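You operate a simulated robot arm through the tools that you are given. There is no shell and no other tool.

The job below is to be done with a simulated robot arm. You get a single attempt, and the scene is never put back.

Task
Change the cracked grey pad in the holder for the white one.
Fine: loosen the wing nut, drop the old pad in the WORN tray, push the new one home, then tighten the nut.
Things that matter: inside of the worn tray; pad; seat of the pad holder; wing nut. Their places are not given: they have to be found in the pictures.

The check looks at the end state, three seconds after you hand in, the way a careful person would. Anything else that was tipped, shoved, dropped, spilled or broken makes it a failure.

Robot
A 6-joint arm with a two-finger parallel gripper, fixed in place. Base frame: the origin is at the foot of the arm, x ahead of it, y to its left, z up; the work surface is at about z = 860. Readings come in mm, degrees, newtons and seconds.
With the tool pointing down near the work surface it reaches from about 240 to 640 mm from the base axis. Its first joint turns from -66.0 to 66.0 degrees. Payload 2.7 kg.
Tool frame: the origin (TCP) lies between the finger pads and is the grasp point; the fingertips stand 23 mm ahead of it; z points along the fingers, y is the line along which they close. Largest opening 94 mm; finger width 38, thickness 10; the body of the gripper, 54 by 96 mm, starts 39 mm behind the TCP.
Orientation is that of the tool frame in the base frame, as [roll, pitch, yaw] about the fixed x, y, z axes, in that order (R = Rz(yaw) Ry(pitch) Rx(roll)). With the fingers straight down and closing along the base's y, the tool's x points along the base's -x, its y along +y and its z along -z.

Tools
- The arm moves only by the tool play_rows. Its argument "rows" is a list of rows, each a list of 7 numbers: the shift along the base's x, y, z in mm, then the turn, a rotation vector about the base's x, y, z in degrees, then the opening, from 0 (shut) to 1 (fully open). In form: [[tx, ty, tz, rx, ry, rz, claw], ...]. A call has 1 to 20 rows; each row shifts and turns the commanded pose from where the row before left it. Rows are played at 5 a second. More than 50 mm and 8.6 degrees between two rows, or a gripper value outside its range, and nothing of the call is played. A pose out of reach is approached as far as the arm can. The call stops where the force on the tool passes 70 N (or 10 N more than at its start, if that is more) or the arm is blocked; 0.2 s more then pass. Each finger travels about 45 mm/s and halts on what it meets, pressing with about 42 N; the grip force reading is that of the motor and also rises with nothing between the fingers. The clock runs only during rows and for 0.2 s after the last one: add rows that do not move to give the fingers time. The reply holds the time, the measured pose of the TCP, the force on the tool along the base axes, the opening and the grip force, in the units named above and with some noise, with the torque about the TCP (base axes, N m) and any sound that the robot's microphone picked up.
- Cameras (640 x 400 px; columns grow to the right, rows downward): "scene" is fixed at [76.6, -429.2, 1412.9]; the picture's right is [0.79, -0.62, 0.00], its down [-0.35, -0.45, -0.82] and it looks along [0.51, 0.65, -0.57] (base axes); focal length 273 px, centre (320, 200). "wrist" rides on the gripper at [86, 16, -75] in the tool frame; the picture's right is [-0.18, 0.98, 0.00], its down [-0.58, -0.11, -0.81] and it looks along [-0.79, -0.15, 0.59] (tool axes); focal length 243 px, centre (320, 200).
- grab_frame(camera): a new picture of that camera. No time passes.
- probe_pixels(camera, pixels): there is no depth. For up to 12 entries [column, row, z] of the newest picture of that camera ("zoom" is the newest enlarged one), the place [x, y] in the base frame at which the ray of that pixel passes the height z, good to about 3 mm, but the place of the scene camera against the robot may be out by one fixed shift of up to 12 mm in any direction. No time passes.
- enlarge(camera, box): a new picture of the part [left, top, right, bottom] of that camera's present view, enlarged. No time passes.
- sign_off(): hands the job in; it is judged then, once.

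Leave the gripper open and the arm clear of the work at the hand-in unless told otherwise.

The tools are called after ">>>" as a command line: name --pt "numbers of a row" for each row, then --argument value for the rest, lists and objects as JSON in quotes. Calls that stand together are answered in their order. play_rows: Moves the arm, as the interface text tells. Its arguments: {"type":"object","properties":{"rows":{"type":"array","items":{"type":"array","items":{"type":"number"}}}},"required":["rows"]} The other tools are called the same way: grab_frame (camera) takes a picture; probe_pixels (camera, pixels) gives the place at which the rays of pixels pass given heights; enlarge (camera, box) takes an enlarged picture of a part of a camera's view; sign_off () hands the job in.

At the start:

```text
t: 0.0
eef_pos: [413.5, -89.3, 1236.9]
ee_rot: [-179.9, 0.1, -179.9]
wrist_force: [0.1, 0.2, -0.4]
wrist_torque: [-0.01, -0.02, 0.01]
gripper_width: 93.8
finger_force: 0.0
```

scene: 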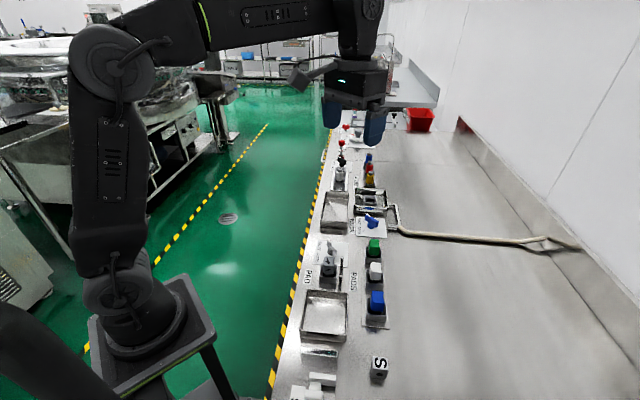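
wrist: 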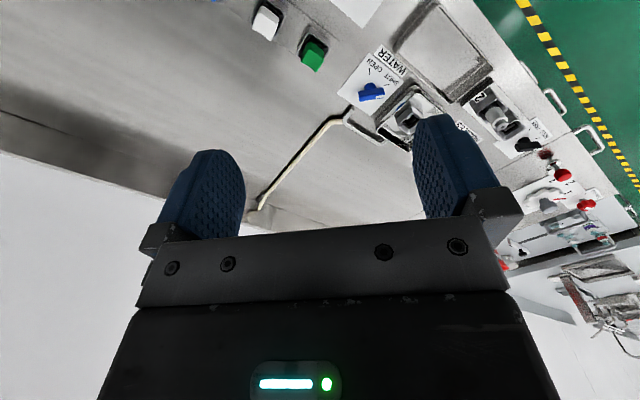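

The scene shows a row of fixtures near columns 300-400, with pads (green, white, blue) on a strip at about (375, 245-310), and trays. I'll enlarge several regions to identify the holder, wing nut and trays.

>>> enlarge --camera "scene" --box '[280, 220, 420, 310]'

>>> enlarge --camera "scene" --box '[270, 280, 430, 400]'

>>> enlarge --camera "scene" --box '[300, 140, 440, 240]'

>>> enlarge --camera "wrist" --box '[320, 0, 640, 200]'

```text
4.44 times, centred on (350, 265) of scene
```

zoom: 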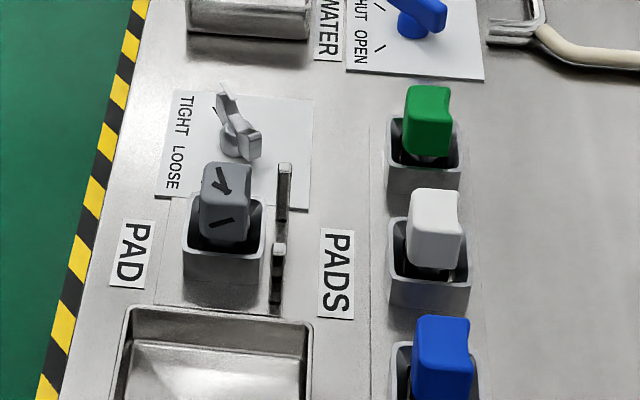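

```text
3.33 times, centred on (350, 340) of scene
```

zoom: 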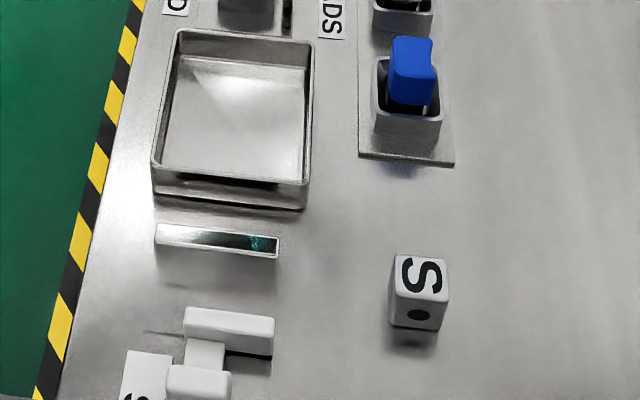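

```text
4.00 times, centred on (370, 190) of scene
```

zoom: 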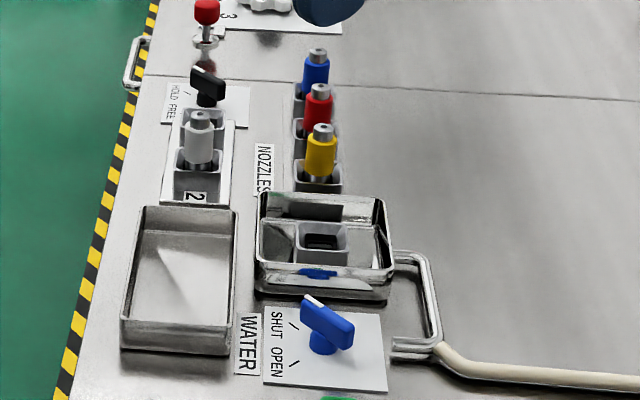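

```text
2.00 times, centred on (480, 100) of wrist
```

zoom: 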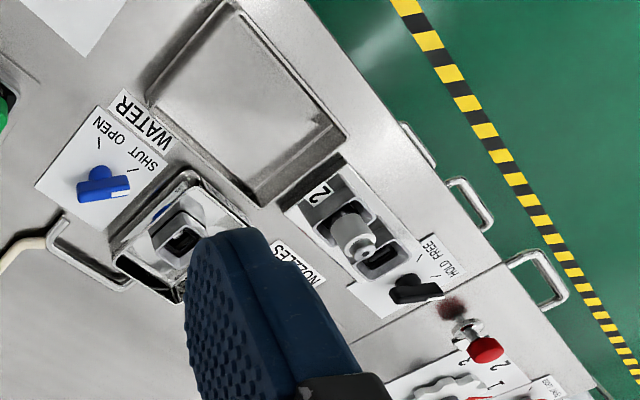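

Candidate trays: one beside the PAD holder (325,315) and one further away (335,210). I'll get approximate positions of the parts from the scene view.

>>> grab_frame --camera "scene"

>>> probe_pixels --camera "scene" --pixels '[[329, 267, 900], [332, 246, 890], [375, 270, 900], [325, 315, 862], [335, 210, 862], [375, 245, 900], [376, 300, 900], [379, 368, 880], [340, 178, 890], [320, 352, 870]]'

```text
taken
```

scene: 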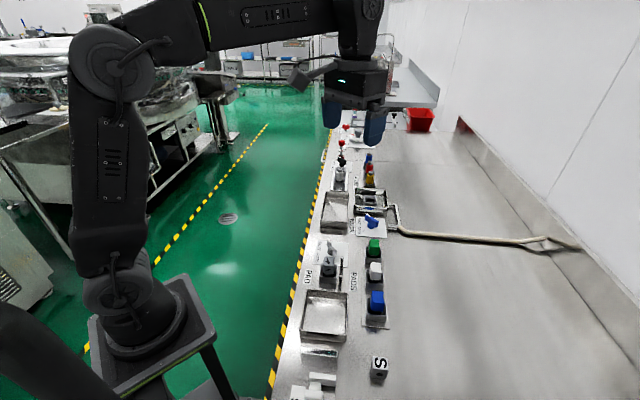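

```text
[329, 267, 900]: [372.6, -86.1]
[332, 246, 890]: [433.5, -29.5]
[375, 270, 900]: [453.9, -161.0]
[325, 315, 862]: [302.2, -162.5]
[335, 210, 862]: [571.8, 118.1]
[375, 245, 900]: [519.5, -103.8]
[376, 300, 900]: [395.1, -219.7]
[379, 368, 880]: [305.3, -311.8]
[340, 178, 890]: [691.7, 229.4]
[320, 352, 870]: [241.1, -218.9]
```

The row of fixtures runs diagonally (direction about (0.7,0.7)): holder near (372,-86), wing nut near (433,-30), near tray (302,-162), far tray (572,118), and white pad (454,-161). I need to read the tray labels. I'll move the arm high and yaw it so the wrist camera looks along -y over the near tray and holder.

>>> play_rows --pt "-12.2 2 -13.7 0 0 -7.2 1" --pt "-12.2 2 -13.7 0 0 -7.2 1" --pt "-12.2 2 -13.7 0 0 -7.2 1" --pt "-12.2 2 -13.7 0 0 -7.2 1" --pt "-12.2 2 -13.7 0 0 -7.2 1" --pt "-12.2 2 -13.7 0 0 -7.2 1" --pt "-12.2 2 -13.7 0 0 -7.2 1" --pt "-12.2 2 -13.7 0 0 -7.2 1" --pt "-12.2 2 -13.7 0 0 -7.2 1" --pt "-12.2 2 -13.7 0 0 -7.2 1" --pt "0 0 0 0 0 0 1" --pt "0 0 0 0 0 0 1"

>>> grab_frame --camera "wrist"

>>> grab_frame --camera "scene"

```text
t: 2.6
eef_pos: [292.2, -70.5, 1100.8]
ee_rot: [-180.0, 0.2, 108.0]
wrist_force: [-0.2, -0.2, -0.2]
wrist_torque: [0.01, 0.01, 0.0]
gripper_width: 93.8
finger_force: 0.1
```

```text
taken
```

wrist: 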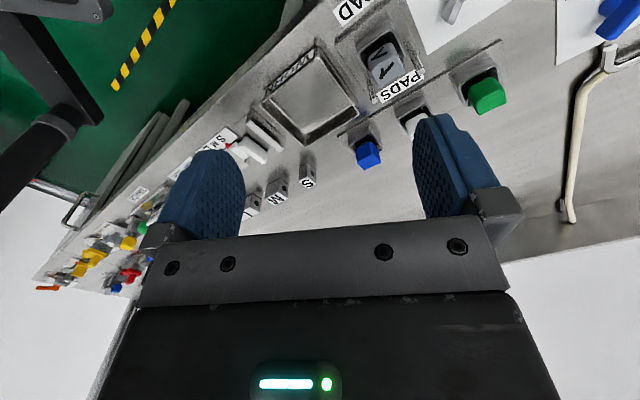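

```text
taken
```

scene: 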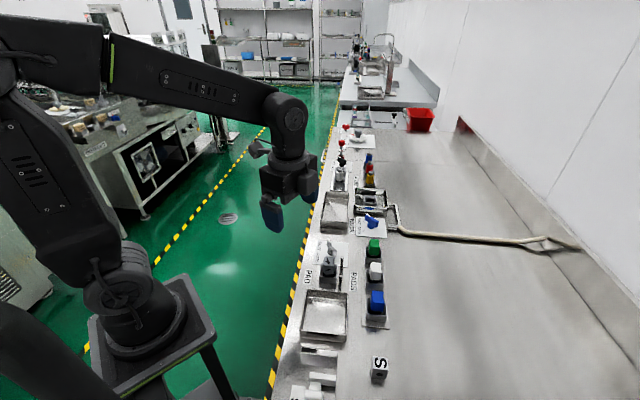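

The tray is now visible in the wrist view at (310,95) with writing on its rim. I'll enlarge it.

>>> enlarge --camera "wrist" --box '[240, 20, 400, 120]'

>>> enlarge --camera "wrist" --box '[320, 0, 520, 125]'

>>> enlarge --camera "scene" --box '[310, 80, 430, 240]'

```text
4.00 times, centred on (320, 70) of wrist
```

zoom: 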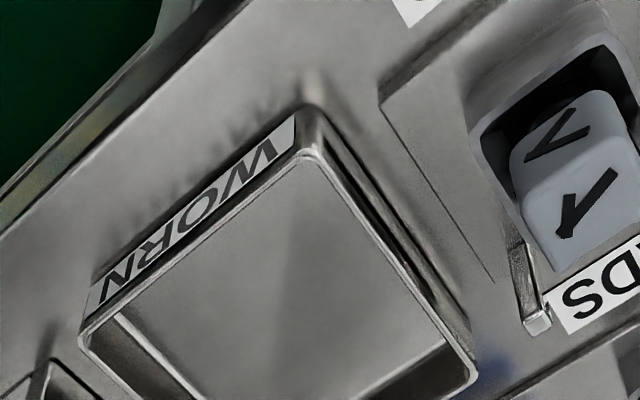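

```text
3.20 times, centred on (420, 62) of wrist
```

zoom: 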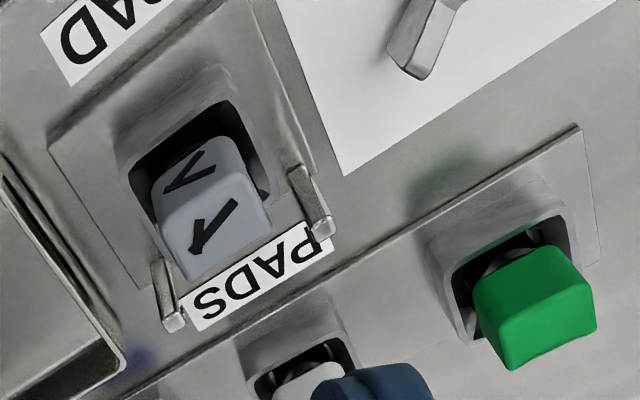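

```text
2.50 times, centred on (370, 160) of scene
```

zoom: 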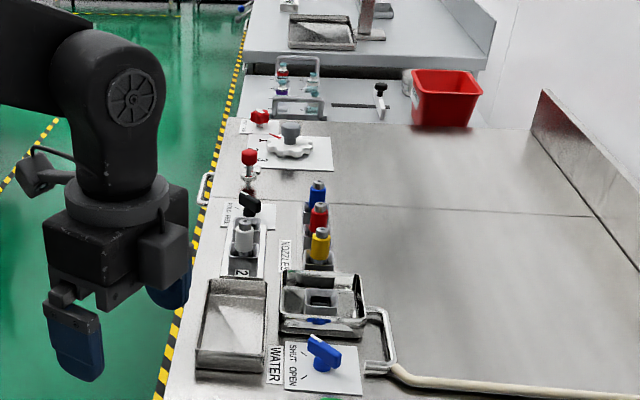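

The near tray reads "WORN" on its rim, and the PAD holder (with the grey, black-cracked pad) sits beside it. I'll probe the tray rim corners, the holder and the posts from this wrist view to get the row orientation.

>>> probe_pixels --camera "wrist" --pixels '[[317, 57, 885], [261, 105, 885], [357, 114, 885], [335.6, 44.8, 862], [404, 43, 862], [405, 157, 862], [606, 20, 900], [382, 67, 910], [487, 95, 900], [374, 163, 880], [367, 155, 900], [450, 8, 895]]'

```text
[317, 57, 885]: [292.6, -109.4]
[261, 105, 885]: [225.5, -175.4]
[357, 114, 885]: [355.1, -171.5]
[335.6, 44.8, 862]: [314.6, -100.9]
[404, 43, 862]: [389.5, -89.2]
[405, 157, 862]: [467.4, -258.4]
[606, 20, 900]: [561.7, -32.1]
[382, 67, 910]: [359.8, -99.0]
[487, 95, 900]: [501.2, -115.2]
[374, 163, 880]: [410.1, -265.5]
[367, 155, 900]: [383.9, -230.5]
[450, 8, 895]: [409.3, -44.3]
```

The tray's corners give a 45° row direction: d=(0.71,0.71) along the row, e=(0.71,-0.71) toward the spare pads. Tray centre ≈ (290,-173). Next I move above the holder (~(362,-97)) at z=1015 with yaw 135 so the camera sees it between the open fingers.

>>> play_rows --pt "17.5 -6.5 -21 0 0 6.75 1" --pt "17.5 -6.5 -21 0 0 6.75 1" --pt "17.5 -6.5 -21 0 0 6.75 1" --pt "17.5 -6.5 -21 0 0 6.75 1" --pt "0 0 0 0 0 0 1" --pt "0 0 0 0 0 0 1"

>>> grab_frame --camera "wrist"

>>> enlarge --camera "wrist" --box '[220, 0, 420, 125]'

```text
t: 4.0
eef_pos: [362.6, -96.8, 1016.4]
ee_rot: [-179.9, 0.1, 135.2]
wrist_force: [0.3, -0.6, 0.8]
wrist_torque: [0.02, 0.0, 0.01]
gripper_width: 93.9
finger_force: 0.1
```

```text
taken
```

wrist: 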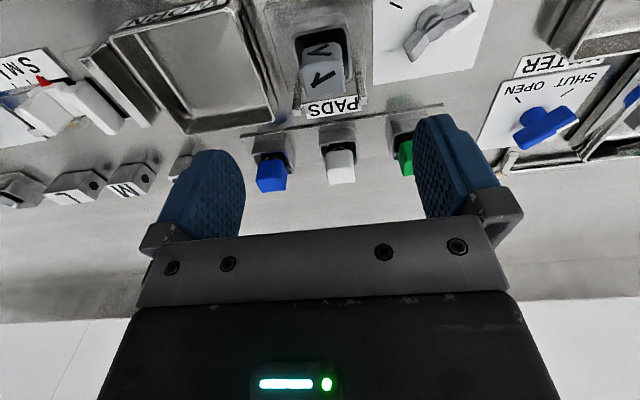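

```text
3.20 times, centred on (320, 62) of wrist
```

zoom: 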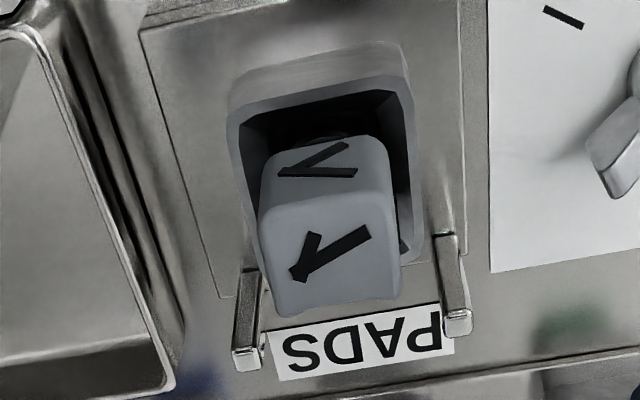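

The pad stands in a square socket with two vertical posts at the far corners. I'll probe dimensions: the pad top, holder rim corners, and post base and tip at various heights.

>>> probe_pixels --camera "zoom" --pixels '[[250, 272, 862], [248, 360, 880], [248, 360, 890], [248, 360, 900], [458, 325, 890], [228, 110, 880], [405, 75, 880], [420, 250, 880], [262, 200, 890], [395, 185, 890], [275, 310, 900], [400, 290, 900]]'

>>> probe_pixels --camera "zoom" --pixels '[[445, 235, 862], [140, 28, 862], [222, 296, 862], [270, 300, 862], [262, 200, 900], [395, 185, 900], [262, 200, 910], [395, 185, 910], [275, 310, 910], [400, 290, 910], [235, 225, 862], [228, 110, 862]]'

```text
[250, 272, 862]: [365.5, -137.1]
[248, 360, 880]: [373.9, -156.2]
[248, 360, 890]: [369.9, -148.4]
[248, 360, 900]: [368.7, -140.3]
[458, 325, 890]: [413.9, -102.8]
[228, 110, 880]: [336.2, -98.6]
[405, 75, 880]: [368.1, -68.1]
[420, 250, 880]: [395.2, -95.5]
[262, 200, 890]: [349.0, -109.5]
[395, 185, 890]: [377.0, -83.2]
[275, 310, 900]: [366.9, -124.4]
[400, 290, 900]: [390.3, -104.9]
```

```text
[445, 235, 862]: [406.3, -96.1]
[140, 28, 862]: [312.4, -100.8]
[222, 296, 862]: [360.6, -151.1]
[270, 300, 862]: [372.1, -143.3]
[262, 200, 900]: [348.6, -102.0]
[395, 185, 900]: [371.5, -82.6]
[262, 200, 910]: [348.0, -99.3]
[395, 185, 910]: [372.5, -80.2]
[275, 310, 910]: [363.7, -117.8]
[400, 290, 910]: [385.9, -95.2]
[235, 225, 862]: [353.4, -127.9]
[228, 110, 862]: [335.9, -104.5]
```

The posts are about 40 mm tall and stand 58 mm apart just past the holder's far side. The holder is about 44 mm square, centred near (367,-98). Next I look at the wing nut by shifting over it (~(409,-44)) at the same height.

>>> play_rows --pt "23 26.5 0 0 0 0 1" --pt "23 26.5 0 0 0 0 1" --pt "0 0 0 0 0 0 1" --pt "0 0 0 0 0 0 1"

>>> grab_frame --camera "wrist"

>>> enlarge --camera "wrist" --box '[220, 0, 420, 125]'

```text
t: 5.0
eef_pos: [408.3, -42.6, 1015.0]
ee_rot: [179.9, 0.1, 135.0]
wrist_force: [-0.2, 0.3, -0.7]
wrist_torque: [0.03, 0.0, 0.01]
gripper_width: 93.9
finger_force: 0.0
```

```text
taken
```

wrist: 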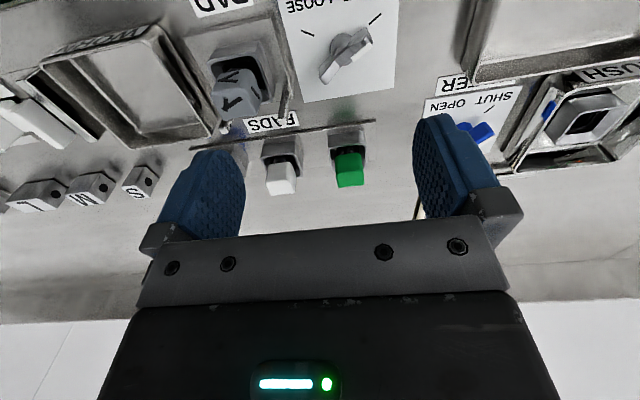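

```text
3.20 times, centred on (320, 62) of wrist
```

zoom: 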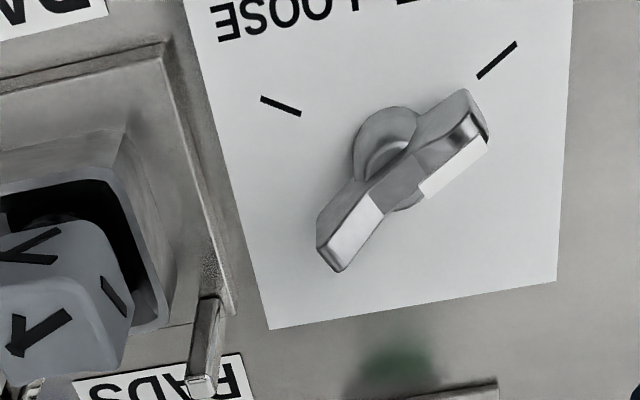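

The wing nut's blade points at the TIGHT mark (497,60 in zoom), and the LOOSE mark is at (281,105). I'll probe both marks, the hub, and the blade ends.

>>> probe_pixels --camera "zoom" --pixels '[[478, 77, 863], [516, 43, 863], [262, 98, 863], [300, 114, 863], [385, 150, 863], [385, 150, 875], [470, 115, 890], [345, 250, 890], [470, 115, 900], [345, 250, 900], [470, 115, 880], [345, 250, 880]]'

>>> probe_pixels --camera "zoom" --pixels '[[488, 140, 900], [335, 272, 900], [462, 92, 880], [320, 222, 880], [488, 140, 890], [335, 272, 890], [462, 92, 890], [320, 222, 890], [188, 0, 862], [268, 330, 862], [556, 282, 862], [400, 210, 866]]'

```text
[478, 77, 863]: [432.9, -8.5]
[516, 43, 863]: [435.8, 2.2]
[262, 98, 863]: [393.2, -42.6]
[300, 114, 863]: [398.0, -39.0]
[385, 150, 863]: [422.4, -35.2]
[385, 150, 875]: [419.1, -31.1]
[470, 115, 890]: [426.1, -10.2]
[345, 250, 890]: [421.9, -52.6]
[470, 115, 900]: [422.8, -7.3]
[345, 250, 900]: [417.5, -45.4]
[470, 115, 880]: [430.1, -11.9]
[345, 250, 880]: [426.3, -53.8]
```

```text
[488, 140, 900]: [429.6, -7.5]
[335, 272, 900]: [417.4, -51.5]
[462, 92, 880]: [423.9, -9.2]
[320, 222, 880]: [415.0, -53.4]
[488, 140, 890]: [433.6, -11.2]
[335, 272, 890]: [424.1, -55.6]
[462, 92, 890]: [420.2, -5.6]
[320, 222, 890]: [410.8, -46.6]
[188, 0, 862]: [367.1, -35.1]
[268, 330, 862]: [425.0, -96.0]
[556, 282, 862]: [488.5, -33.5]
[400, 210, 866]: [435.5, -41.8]
```

Marks as seen from the hub: TIGHT at about 75°, LOOSE at about 197°. I'll check this from the scene camera at high zoom.

>>> enlarge --camera "scene" --box '[308, 230, 356, 260]'

>>> probe_pixels --camera "wrist" --pixels '[[375.5, 19, 863], [307.5, 33, 863], [340, 47, 863], [345, 62, 885]]'

```text
13.33 times, centred on (332, 245) of scene
```

zoom: 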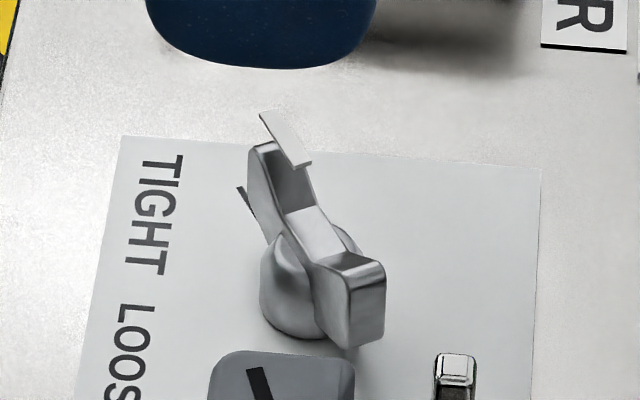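

```text
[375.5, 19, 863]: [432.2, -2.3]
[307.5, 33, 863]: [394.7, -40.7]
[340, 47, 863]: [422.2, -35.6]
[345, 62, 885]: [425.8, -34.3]
```

The scene zoom shows a white pointer stripe on the wing that points at TIGHT, so the nut must turn about +120° (counter-clockwise) for the stripe to reach LOOSE. I'll rotate the gripper to straddle the blade (yaw 78) above (421,-31) at z=960 and look.

>>> play_rows --pt "1.6 1.5 -6.9 0 0 -7.125 1" --pt "1.6 1.5 -6.9 0 0 -7.125 1" --pt "1.6 1.5 -6.9 0 0 -7.125 1" --pt "1.6 1.5 -6.9 0 0 -7.125 1" --pt "1.6 1.5 -6.9 0 0 -7.125 1" --pt "1.6 1.5 -6.9 0 0 -7.125 1" --pt "1.6 1.5 -6.9 0 0 -7.125 1" --pt "1.6 1.5 -6.9 0 0 -7.125 1" --pt "0 0 0 0 0 0 1" --pt "0 0 0 0 0 0 1"

>>> grab_frame --camera "wrist"

>>> enlarge --camera "wrist" --box '[230, 40, 410, 160]'

```text
t: 7.2
eef_pos: [422.1, -29.3, 959.4]
ee_rot: [179.9, 0.2, 78.0]
wrist_force: [-0.5, 0.2, 0.9]
wrist_torque: [0.03, 0.01, 0.01]
gripper_width: 94.1
finger_force: 0.1
```

```text
taken
```

wrist: 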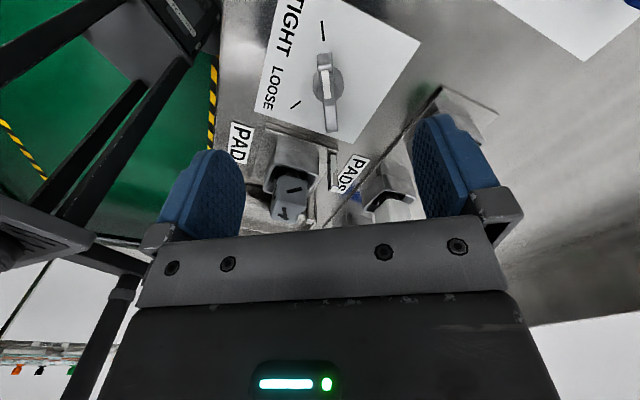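

```text
3.33 times, centred on (320, 100) of wrist
```

zoom: 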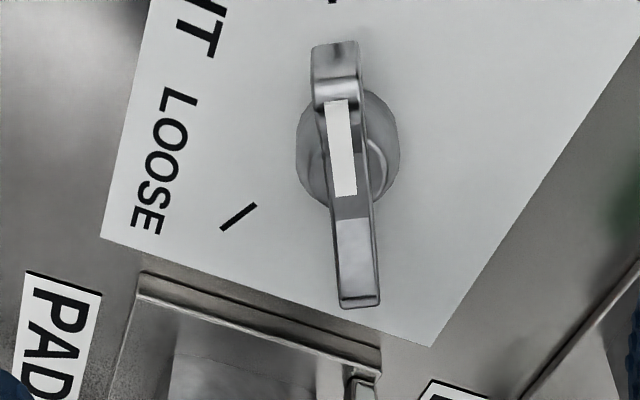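

Now hub, marks, and blade are clear: hub centre around zoom (348,147), near blade end (335,45), far end (360,300), LOOSE mark (238,217). Probing.

>>> probe_pixels --camera "zoom" --pixels '[[348, 147, 863], [348, 147, 870], [256, 205, 863], [221, 230, 863], [297, 147, 866], [400, 147, 866], [335, 45, 890], [358, 297, 890], [336, 103, 895], [346, 195, 895], [352, 220, 890], [335, 150, 895]]'

>>> probe_pixels --camera "wrist" --pixels '[[320, 22, 863], [324, 40, 863], [315, 53, 885], [326, 160, 885], [333, 192, 885]]'

```text
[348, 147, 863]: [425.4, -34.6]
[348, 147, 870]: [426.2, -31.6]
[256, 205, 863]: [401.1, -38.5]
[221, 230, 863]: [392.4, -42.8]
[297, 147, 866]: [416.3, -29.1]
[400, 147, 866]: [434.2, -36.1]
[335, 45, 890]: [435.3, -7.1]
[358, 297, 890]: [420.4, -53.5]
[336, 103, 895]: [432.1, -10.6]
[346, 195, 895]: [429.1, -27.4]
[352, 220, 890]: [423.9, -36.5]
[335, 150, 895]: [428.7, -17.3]
```

```text
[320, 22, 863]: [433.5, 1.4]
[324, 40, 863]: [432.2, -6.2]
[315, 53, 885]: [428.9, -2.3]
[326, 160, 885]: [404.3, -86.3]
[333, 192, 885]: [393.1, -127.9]
```

The hub centre is about (425.5,-33). TIGHT is at ~75° and LOOSE at ~195°, so a 120° CCW turn. I'll align yaw to 75, centre on the hub, descend to z=915, and look again.

>>> play_rows --pt "1.7 -1.8 -22 0 0 -1.5 0.8" --pt "1.7 -1.8 -22 0 0 -1.5 0.6" --pt "0 0 0 0 0 0 0.5" --pt "0 0 0 0 0 0 0.5"

>>> grab_frame --camera "wrist"

>>> enlarge --camera "wrist" --box '[230, 60, 410, 240]'

>>> enlarge --camera "scene" --box '[290, 200, 380, 275]'

```text
t: 8.2
eef_pos: [424.3, -34.8, 915.8]
ee_rot: [-179.9, 0.1, 75.0]
wrist_force: [-0.7, -0.1, -0.4]
wrist_torque: [-0.02, 0.0, 0.0]
gripper_width: 47.1
finger_force: 0.0
```

```text
taken
```

wrist: 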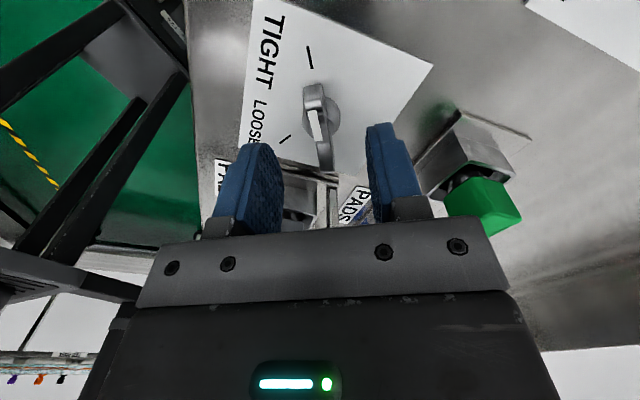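

```text
2.22 times, centred on (320, 150) of wrist
```

zoom: 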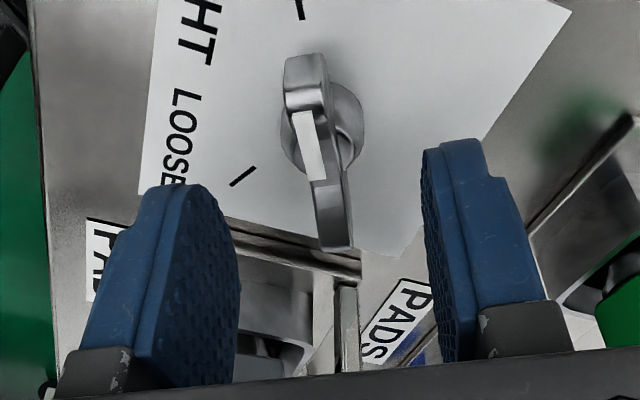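

```text
5.33 times, centred on (335, 238) of scene
```

zoom: 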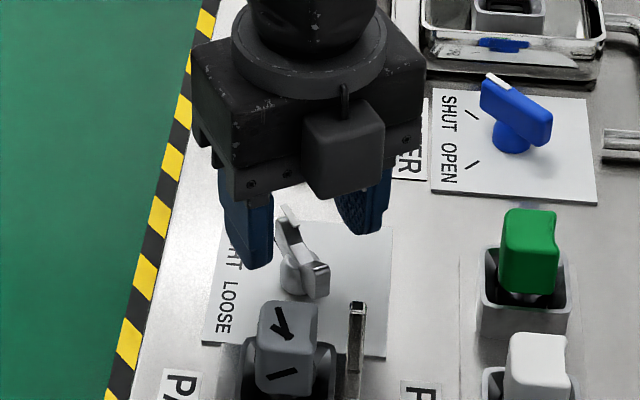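

The gripper looks centred on the blade. I'll triangulate the blade height by probing the same points at several heights from this closer view.

>>> probe_pixels --camera "wrist" --pixels '[[313, 85.6, 880], [313, 85.6, 890], [313, 85.6, 900], [328, 171.6, 880], [328, 171.6, 890], [328, 171.6, 900], [321, 119, 863], [321, 119, 870], [308, 56, 863], [279, 141, 863]]'

```text
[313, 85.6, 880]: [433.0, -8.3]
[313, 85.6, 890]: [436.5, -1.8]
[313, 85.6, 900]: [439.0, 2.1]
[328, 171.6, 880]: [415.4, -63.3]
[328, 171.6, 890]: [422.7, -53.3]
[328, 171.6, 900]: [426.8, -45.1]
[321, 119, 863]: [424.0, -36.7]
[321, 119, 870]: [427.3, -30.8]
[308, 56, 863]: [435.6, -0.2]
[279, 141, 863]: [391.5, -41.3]
```

The blade top is at z≈888 and the hub at (425,-34.5), which matches the TCP. I'll descend to TCP z≈899 (tips ≈876, above the hub flange) and close gently on the blade.

>>> play_rows --pt "0.5 0.4 -8.5 0 0 0 0.5" --pt "0 0 -8.5 0 0 0 0.4" --pt "0 0 0 0 0 0 0.3" --pt "0 0 0 0 0 0 0.2" --pt "0 0 0 0 0 0 0.12" --pt "0 0 0 0 0 0 0.05" --pt "0 0 0 0 0 0 0.05" --pt "0 0 0 0 0 0 0.05"

>>> enlarge --camera "wrist" --box '[230, 60, 410, 240]'

>>> enlarge --camera "scene" --box '[290, 200, 380, 275]'

```text
t: 10.0
eef_pos: [427.1, -34.4, 901.7]
ee_rot: [179.9, 0.1, 75.1]
wrist_force: [8.1, -1.6, 10.3]
wrist_torque: [-0.37, 0.33, 0.0]
gripper_width: 8.6
finger_force: 45.2
```

```text
2.22 times, centred on (320, 150) of wrist
```

zoom: 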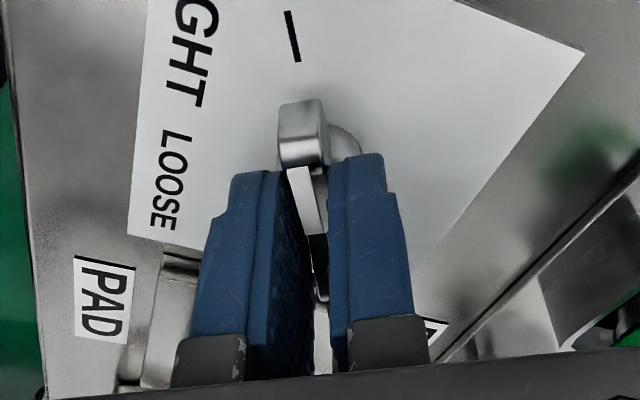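

```text
5.33 times, centred on (335, 238) of scene
```

zoom: 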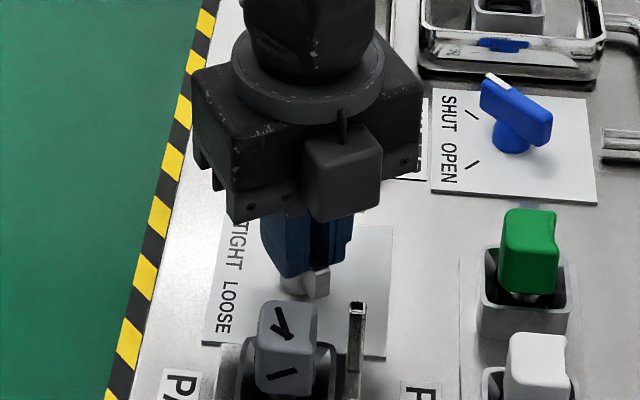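

The blade is gripped (width 8.6 mm), with slight offset forces (8 N in x, 10 N in z). I'll relieve them by shifting +2 x and +2.5 z, then start turning CCW 32°.

>>> play_rows --pt "2 0 2.5 0 0 0 0.05" --pt "0 0 0 0 0 8 0.05" --pt "0 0 0 0 0 8 0.05" --pt "0 0 0 0 0 8 0.05" --pt "0 0 0 0 0 8 0.05" --pt "0 0 0 0 0 0 0.05"

>>> enlarge --camera "wrist" --box '[230, 60, 410, 240]'

```text
t: 11.4
eef_pos: [425.8, -35.0, 900.6]
ee_rot: [-179.8, 0.1, 107.2]
wrist_force: [-4.9, -3.4, -6.6]
wrist_torque: [-1.39, -0.66, 0.02]
gripper_width: 8.9
finger_force: 45.6
```

```text
2.22 times, centred on (320, 150) of wrist
```

zoom: 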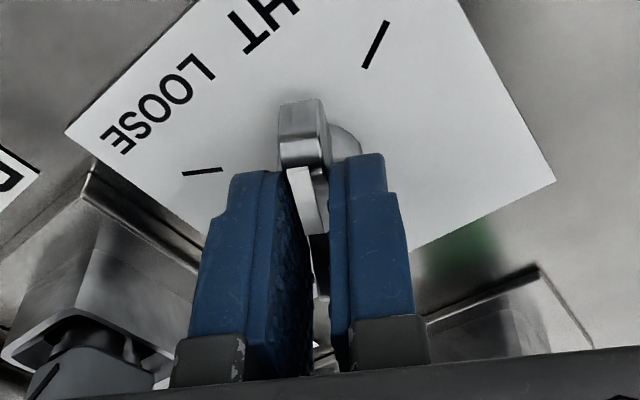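

The nut is turning with the gripper and forces are small. I'll continue 48° more with a slight relief shift.

>>> play_rows --pt "-1 -0.8 -1.5 0 0 8 0.05" --pt "0 0 0 0 0 8 0.05" --pt "0 0 0 0 0 8 0.05" --pt "0 0 0 0 0 8 0.05" --pt "0 0 0 0 0 8 0.05" --pt "0 0 0 0 0 8 0.05" --pt "0 0 0 0 0 0 0.05"

>>> enlarge --camera "wrist" --box '[230, 60, 410, 240]'

```text
t: 13.0
eef_pos: [424.5, -34.2, 901.6]
ee_rot: [-179.9, 0.1, 155.2]
wrist_force: [-8.5, 7.1, 9.1]
wrist_torque: [0.77, 1.33, 0.0]
gripper_width: 8.8
finger_force: 45.1
```

```text
2.22 times, centred on (320, 150) of wrist
```

zoom: 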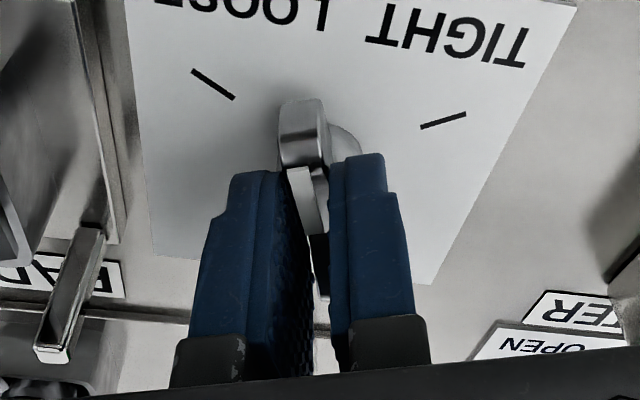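

It's at 155° now. I'll relieve the forces and turn the remaining 40° to the LOOSE mark.

>>> play_rows --pt "-1.2 1.2 0.8 0 0 8 0.05" --pt "0 0 0 0 0 8 0.05" --pt "0 0 0 0 0 8 0.05" --pt "0 0 0 0 0 8 0.05" --pt "0 0 0 0 0 8 0.05" --pt "0 0 0 0 0 0 0.05"

>>> enlarge --camera "wrist" --box '[230, 60, 410, 240]'

```text
t: 14.4
eef_pos: [426.0, -34.2, 900.1]
ee_rot: [-179.9, 0.1, -164.9]
wrist_force: [14.8, -27.8, -31.6]
wrist_torque: [-0.03, -0.85, -0.14]
gripper_width: 8.9
finger_force: 44.8
```

```text
2.22 times, centred on (320, 150) of wrist
```

zoom: 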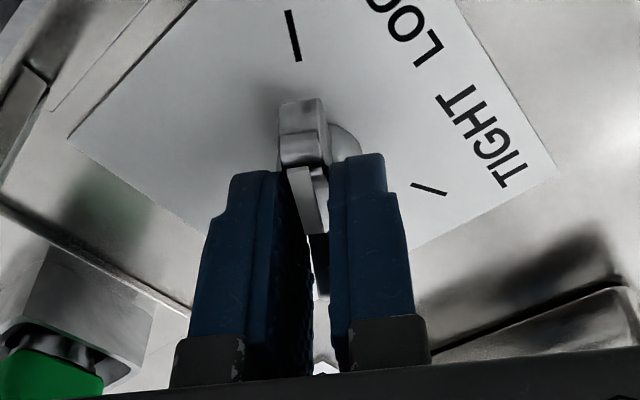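

The pointer now aligns with the LOOSE mark (at (292,35) in zoom, the same relation TIGHT had at the start). I'll relax the residual force, open gently, rise 50 mm and check.

>>> play_rows --pt "1.2 -1.6 -1 0 0 0 0.05" --pt "0 0 0 0 0 0 0.2" --pt "0 0 0 0 0 0 0.4" --pt "0 0 0 0 0 0 0.5" --pt "0 0 20 0 0 0 0.5" --pt "0 0 30 0 0 0 0.6" --pt "0 0 30 0 0 0 0.8" --pt "0 0 0 0 0 0 1"

>>> grab_frame --camera "wrist"

>>> enlarge --camera "wrist" --box '[230, 40, 410, 160]'

>>> enlarge --camera "scene" --box '[290, 220, 380, 295]'

```text
t: 16.2
eef_pos: [426.9, -35.4, 982.3]
ee_rot: [-180.0, -0.1, -164.8]
wrist_force: [0.2, 0.9, 0.0]
wrist_torque: [0.02, 0.02, 0.0]
gripper_width: 94.0
finger_force: 0.0
```

```text
taken
```

wrist: 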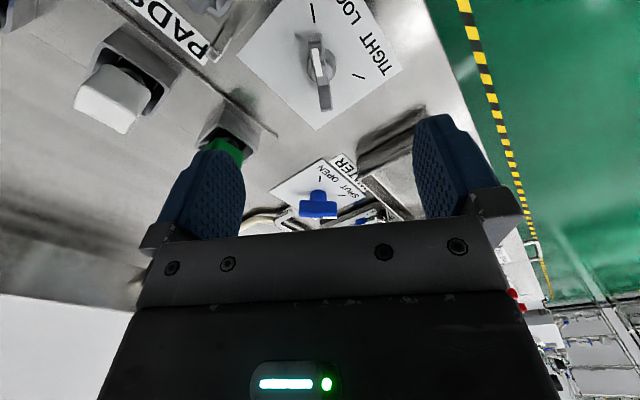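

```text
3.33 times, centred on (320, 100) of wrist
```

zoom: 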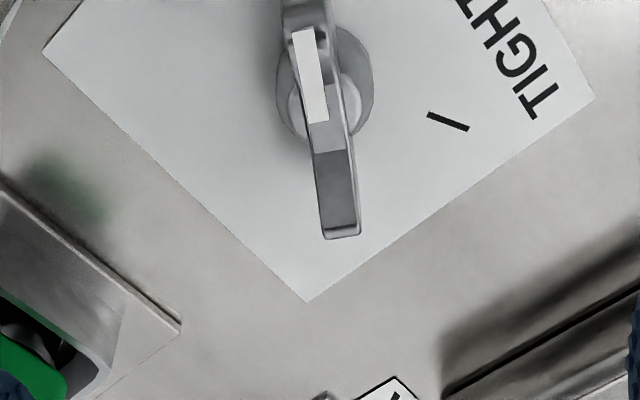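

```text
5.33 times, centred on (335, 258) of scene
```

zoom: 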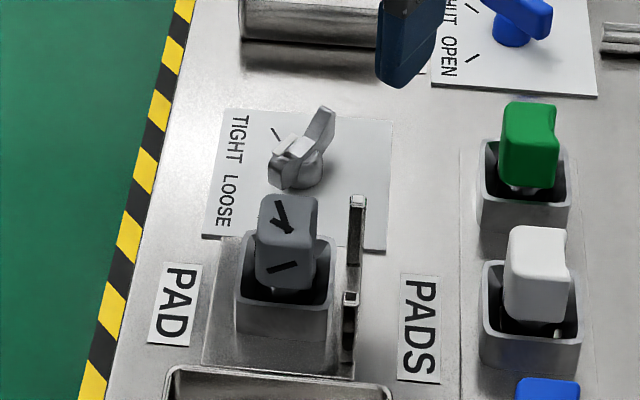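

The nut points at LOOSE. Now for the grey pad. I'll rotate to yaw 135 (closing along the row) and hover over the pad at about (365,-96,965), keeping the fingers biased away from the posts.

>>> play_rows --pt "0 0 10 0 0 -7.5 0.8" --pt "-8.8 -8.7 0 0 0 -7.5 0.7" --pt "-8.8 -8.7 0 0 0 -7.5 0.7" --pt "-8.8 -8.7 0 0 0 -7.5 0.7" --pt "-8.8 -8.7 0 0 0 -7.5 0.7" --pt "-8.8 -8.7 -5 0 0 -7.5 0.7" --pt "-8.8 -8.7 -10 0 0 -7.5 0.7" --pt "-8.8 -8.7 -12 0 0 -7.5 0.7" --pt "0 0 0 0 0 0 0.7" --pt "0 0 0 0 0 0 0.7"

>>> grab_frame --camera "wrist"

>>> enlarge --camera "wrist" --box '[220, 30, 420, 180]'

```text
t: 18.4
eef_pos: [363.5, -94.6, 963.6]
ee_rot: [-180.0, 0.1, 135.0]
wrist_force: [0.9, -0.2, -0.4]
wrist_torque: [-0.03, -0.01, -0.02]
gripper_width: 65.9
finger_force: 0.1
```

```text
taken
```

wrist: 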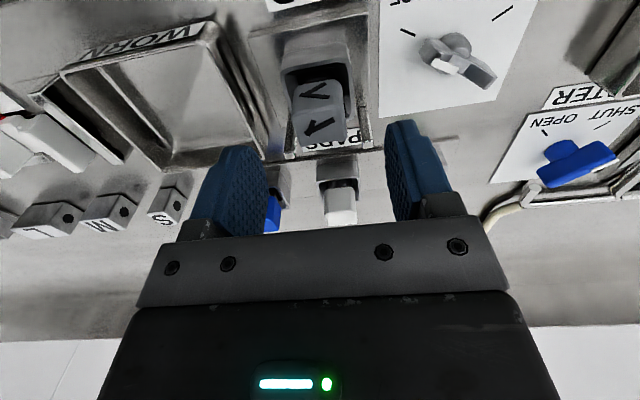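

```text
2.67 times, centred on (320, 105) of wrist
```

zoom: 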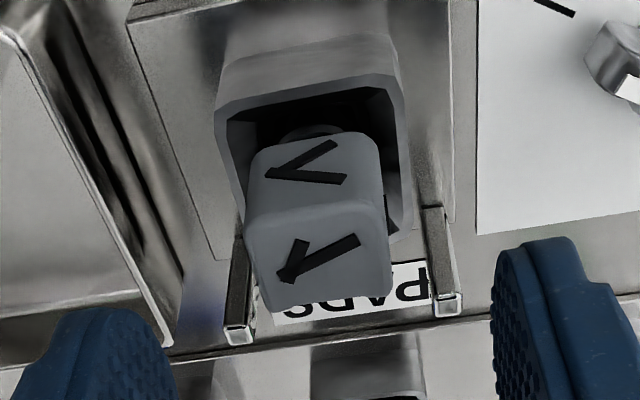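

I see the pad's top face (zoom corners about (245,215), (387,200), (270,310), (392,297)) and its front face. Probing at several heights to triangulate against the earlier view.

>>> probe_pixels --camera "zoom" --pixels '[[246, 215, 900], [386, 200, 900], [246, 215, 910], [386, 200, 910], [246, 215, 920], [386, 200, 920], [270, 310, 910], [392, 297, 910], [270, 310, 920], [392, 297, 920], [238, 340, 903], [449, 310, 903]]'

>>> probe_pixels --camera "zoom" --pixels '[[217, 103, 880], [402, 88, 880], [217, 103, 890], [402, 88, 890], [408, 228, 880], [408, 228, 890], [255, 150, 880], [378, 142, 880], [255, 150, 890], [378, 142, 890], [238, 340, 895], [449, 310, 895]]'

```text
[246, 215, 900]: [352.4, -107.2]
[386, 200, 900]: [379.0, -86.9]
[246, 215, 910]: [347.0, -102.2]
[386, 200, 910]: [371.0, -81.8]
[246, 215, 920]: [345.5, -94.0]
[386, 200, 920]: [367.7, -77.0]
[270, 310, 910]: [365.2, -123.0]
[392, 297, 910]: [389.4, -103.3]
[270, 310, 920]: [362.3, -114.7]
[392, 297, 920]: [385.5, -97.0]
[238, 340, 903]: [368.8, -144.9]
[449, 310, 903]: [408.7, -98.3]
```

```text
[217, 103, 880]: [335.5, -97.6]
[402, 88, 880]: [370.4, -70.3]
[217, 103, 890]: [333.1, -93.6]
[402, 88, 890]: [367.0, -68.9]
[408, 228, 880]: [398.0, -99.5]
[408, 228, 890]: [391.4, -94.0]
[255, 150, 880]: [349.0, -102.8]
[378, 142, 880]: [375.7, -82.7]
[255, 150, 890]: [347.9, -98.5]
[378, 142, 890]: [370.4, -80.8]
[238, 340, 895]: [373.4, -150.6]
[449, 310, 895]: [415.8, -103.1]
```

The pad top is at z≈912, 30 mm square, centre (s≈188.5, u≈331); the holder rim is at z≈883 and the post tops at ~903. I'll descend with TCP at about (364,-97), biased 5 mm away from the posts, to z=925 and look before the final approach.

>>> play_rows --pt "0.2 -1.3 -19 0 0 0 0.62" --pt "0.1 -1.2 -19 0 0 0 0.62" --pt "0 0 0 0 0 0 0.62" --pt "0 0 0 0 0 0 0.62"

>>> enlarge --camera "wrist" --box '[220, 60, 420, 240]'

>>> enlarge --camera "scene" --box '[290, 220, 380, 295]'

```text
t: 19.4
eef_pos: [363.2, -97.5, 924.9]
ee_rot: [-180.0, 0.1, 135.1]
wrist_force: [-0.2, -0.1, -0.1]
wrist_torque: [-0.02, 0.0, -0.01]
gripper_width: 58.3
finger_force: 0.0
```

```text
2.22 times, centred on (320, 150) of wrist
```

zoom: 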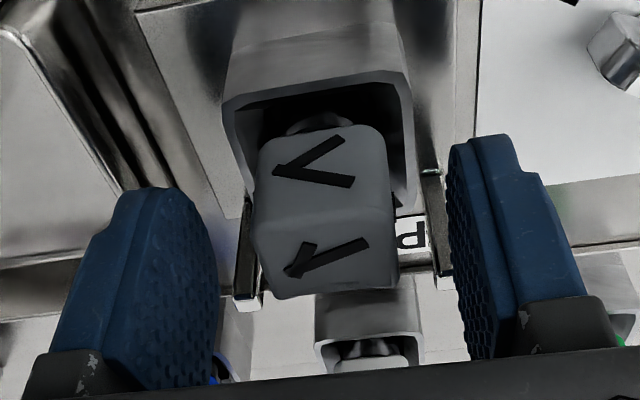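

```text
5.33 times, centred on (335, 258) of scene
```

zoom: 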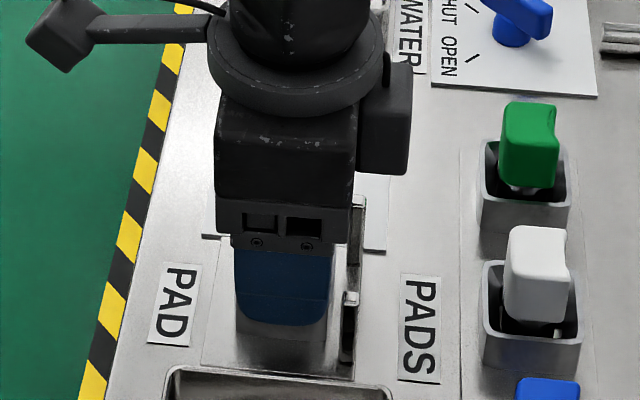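

The fingers straddle the pad with clear gaps to the holder and posts. I'll descend 13 mm and close.

>>> play_rows --pt "0 0 -7 0 0 0 0.62" --pt "0 0 -6 0 0 0 0.62" --pt "0 0 0 0 0 0 0.5" --pt "0 0 0 0 0 0 0.4" --pt "0 0 0 0 0 0 0.3" --pt "0 0 0 0 0 0 0.2" --pt "0 0 0 0 0 0 0.2" --pt "0 0 0 0 0 0 0.2"

>>> enlarge --camera "wrist" --box '[220, 60, 420, 240]'

>>> enlarge --camera "scene" --box '[290, 220, 380, 295]'

```text
t: 21.2
eef_pos: [365.1, -98.1, 912.6]
ee_rot: [179.9, 0.3, 135.0]
wrist_force: [17.0, 24.0, -12.4]
wrist_torque: [0.8, -0.81, -0.38]
gripper_width: 43.0
finger_force: 44.5
```

```text
2.22 times, centred on (320, 150) of wrist
```

zoom: 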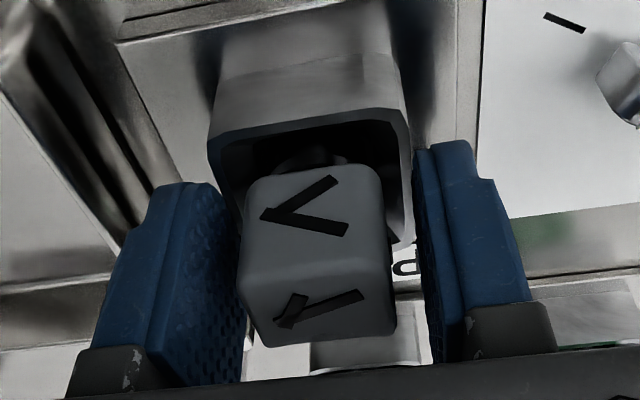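

```text
5.33 times, centred on (335, 258) of scene
```

zoom: 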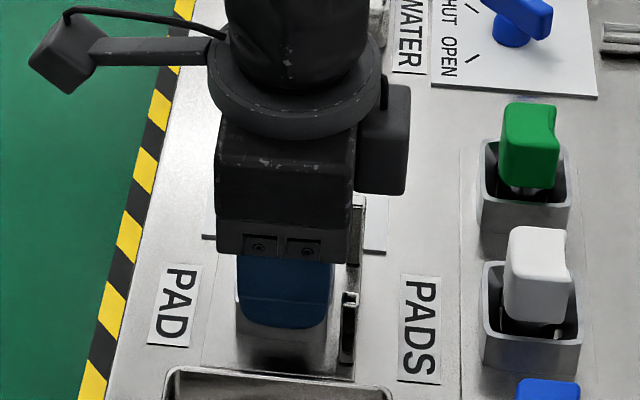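

The opening stopped at 43 mm, which is the holder's outer width, so the fingertips caught the holder walls; the rim is higher than I estimated. I'll open, rise 9 mm, correct about 1 mm along the row, and close again.

>>> play_rows --pt "0 0 0 0 0 0 0.4" --pt "0 0 0 0 0 0 0.58" --pt "0.7 0.7 5 0 0 0 0.6" --pt "0 0 4 0 0 0 0.6" --pt "0 0 0 0 0 0 0.45" --pt "0 0 0 0 0 0 0.35" --pt "0 0 0 0 0 0 0.25" --pt "0 0 0 0 0 0 0.2" --pt "0 0 0 0 0 0 0.2" --pt "0 0 0 0 0 0 0.2"

>>> enlarge --camera "wrist" --box '[220, 60, 420, 240]'

```text
t: 23.4
eef_pos: [364.5, -97.2, 921.5]
ee_rot: [179.9, 0.1, 135.1]
wrist_force: [4.7, 7.7, 2.3]
wrist_torque: [0.22, -0.05, -0.05]
gripper_width: 29.1
finger_force: 42.0
```

```text
2.22 times, centred on (320, 150) of wrist
```

zoom: 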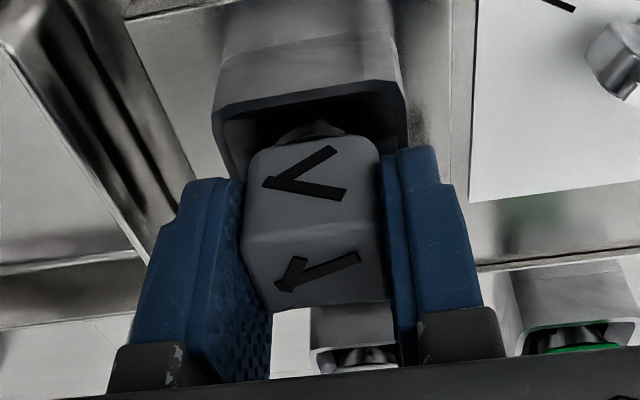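

The gripper now holds the pad itself (29.1 mm). I'll pull straight up slowly.

>>> play_rows --pt "0 0 4 0 0 0 0.15" --pt "0 0 6 0 0 0 0.15" --pt "0 0 10 0 0 0 0.15" --pt "0 0 15 0 0 0 0.15" --pt "0 0 15 0 0 0 0.15" --pt "0 0 0 0 0 0 0.15"

>>> grab_frame --camera "wrist"

>>> enlarge --camera "scene" --box '[290, 220, 380, 295]'

>>> enlarge --camera "wrist" --box '[220, 40, 420, 240]'

```text
t: 24.8
eef_pos: [366.0, -95.9, 970.0]
ee_rot: [-179.9, 0.1, 135.0]
wrist_force: [1.0, 0.3, -1.0]
wrist_torque: [-0.01, 0.01, -0.02]
gripper_width: 29.2
finger_force: 41.8
```

```text
taken
```

wrist: 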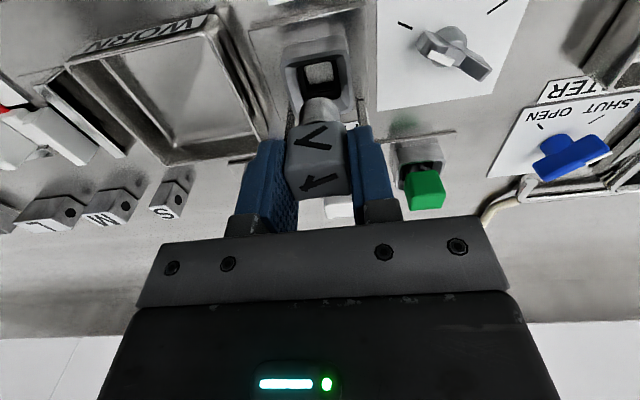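

```text
5.33 times, centred on (335, 258) of scene
```

zoom: 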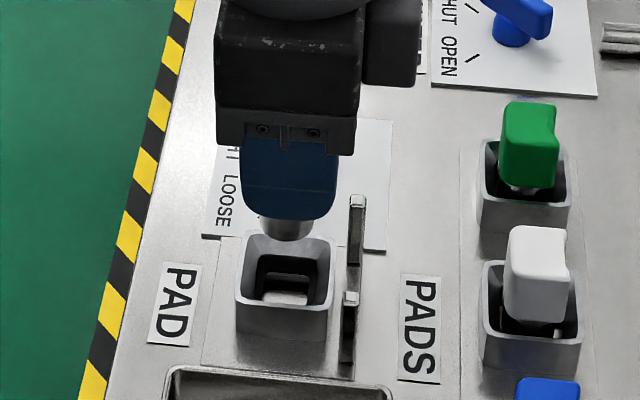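

```text
2.00 times, centred on (320, 140) of wrist
```

zoom: 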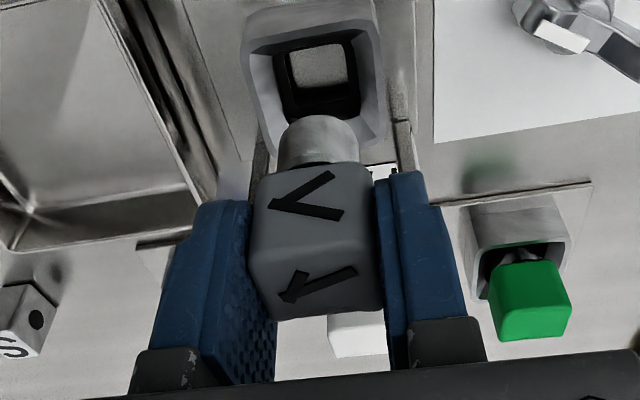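

The grey pad is out, with a round stem below its head, and the socket shows its seat. I'll probe the tray's interior corners in this wrist picture before carrying the pad over.

>>> probe_pixels --camera "wrist" --pixels '[[213, 20, 885], [65, 68, 885], [165, 164, 885], [258, 132, 885], [200, 35, 866], [90, 68, 866], [172, 152, 866]]'

>>> enlarge --camera "wrist" --box '[50, 0, 290, 180]'

```text
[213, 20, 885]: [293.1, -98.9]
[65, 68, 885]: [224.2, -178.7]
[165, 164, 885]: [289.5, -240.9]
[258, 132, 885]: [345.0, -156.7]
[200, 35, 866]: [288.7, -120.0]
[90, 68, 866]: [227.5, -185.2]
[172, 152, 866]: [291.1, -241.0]
```

```text
2.22 times, centred on (170, 90) of wrist
```

zoom: 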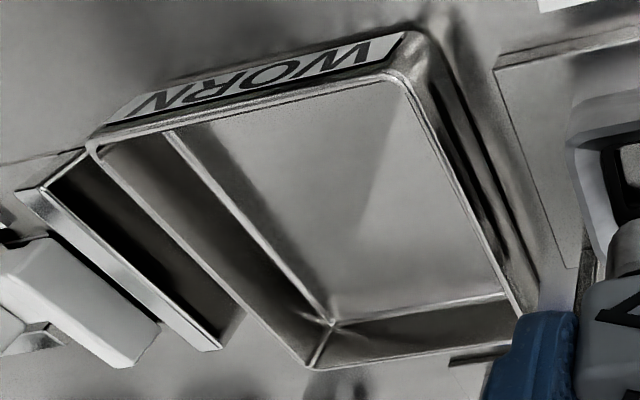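

The tray interior spans s 33–135, u 281–370, so its centre is about (290,-171). I'll lift a little, move over the centre, and lower so the stem sits just above the floor.

>>> play_rows --pt "0 0 15 0 0 0 0.15" --pt "-19 -18.8 0 0 0 0 0.15" --pt "-19 -18.8 0 0 0 0 0.15" --pt "-19 -18.8 0 0 0 0 0.15" --pt "-19 -18.8 0 0 0 0 0.15" --pt "0 0 -20 0 0 0 0.15" --pt "0 0 -20 0 0 0 0.15" --pt "0 0 0 0 0 0 0.15"

>>> grab_frame --camera "wrist"

>>> enlarge --camera "scene" --box '[275, 230, 385, 350]'

```text
t: 26.6
eef_pos: [290.3, -171.5, 947.4]
ee_rot: [-180.0, 0.1, 135.0]
wrist_force: [-0.3, -0.6, -0.7]
wrist_torque: [-0.01, -0.03, -0.02]
gripper_width: 29.2
finger_force: 42.0
```

```text
taken
```

wrist: 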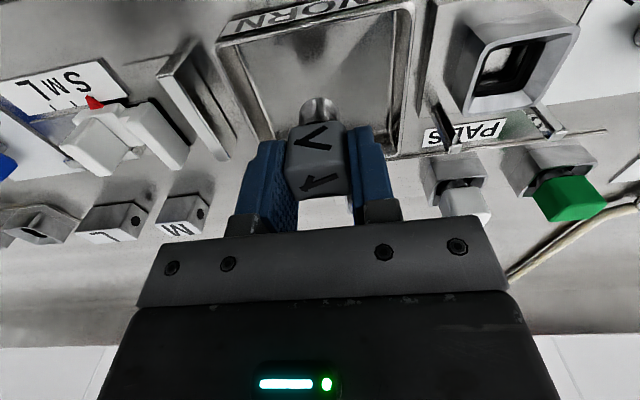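

```text
3.33 times, centred on (330, 290) of scene
```

zoom: 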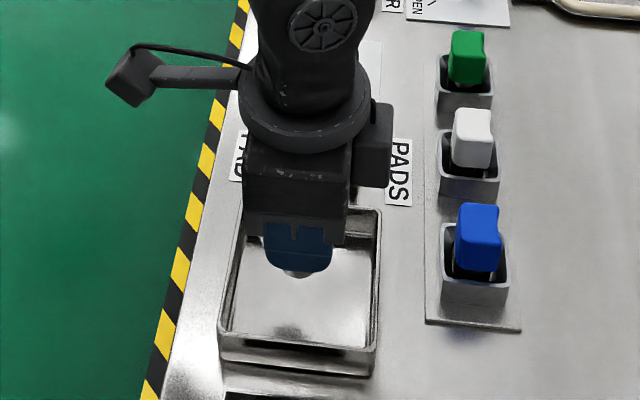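

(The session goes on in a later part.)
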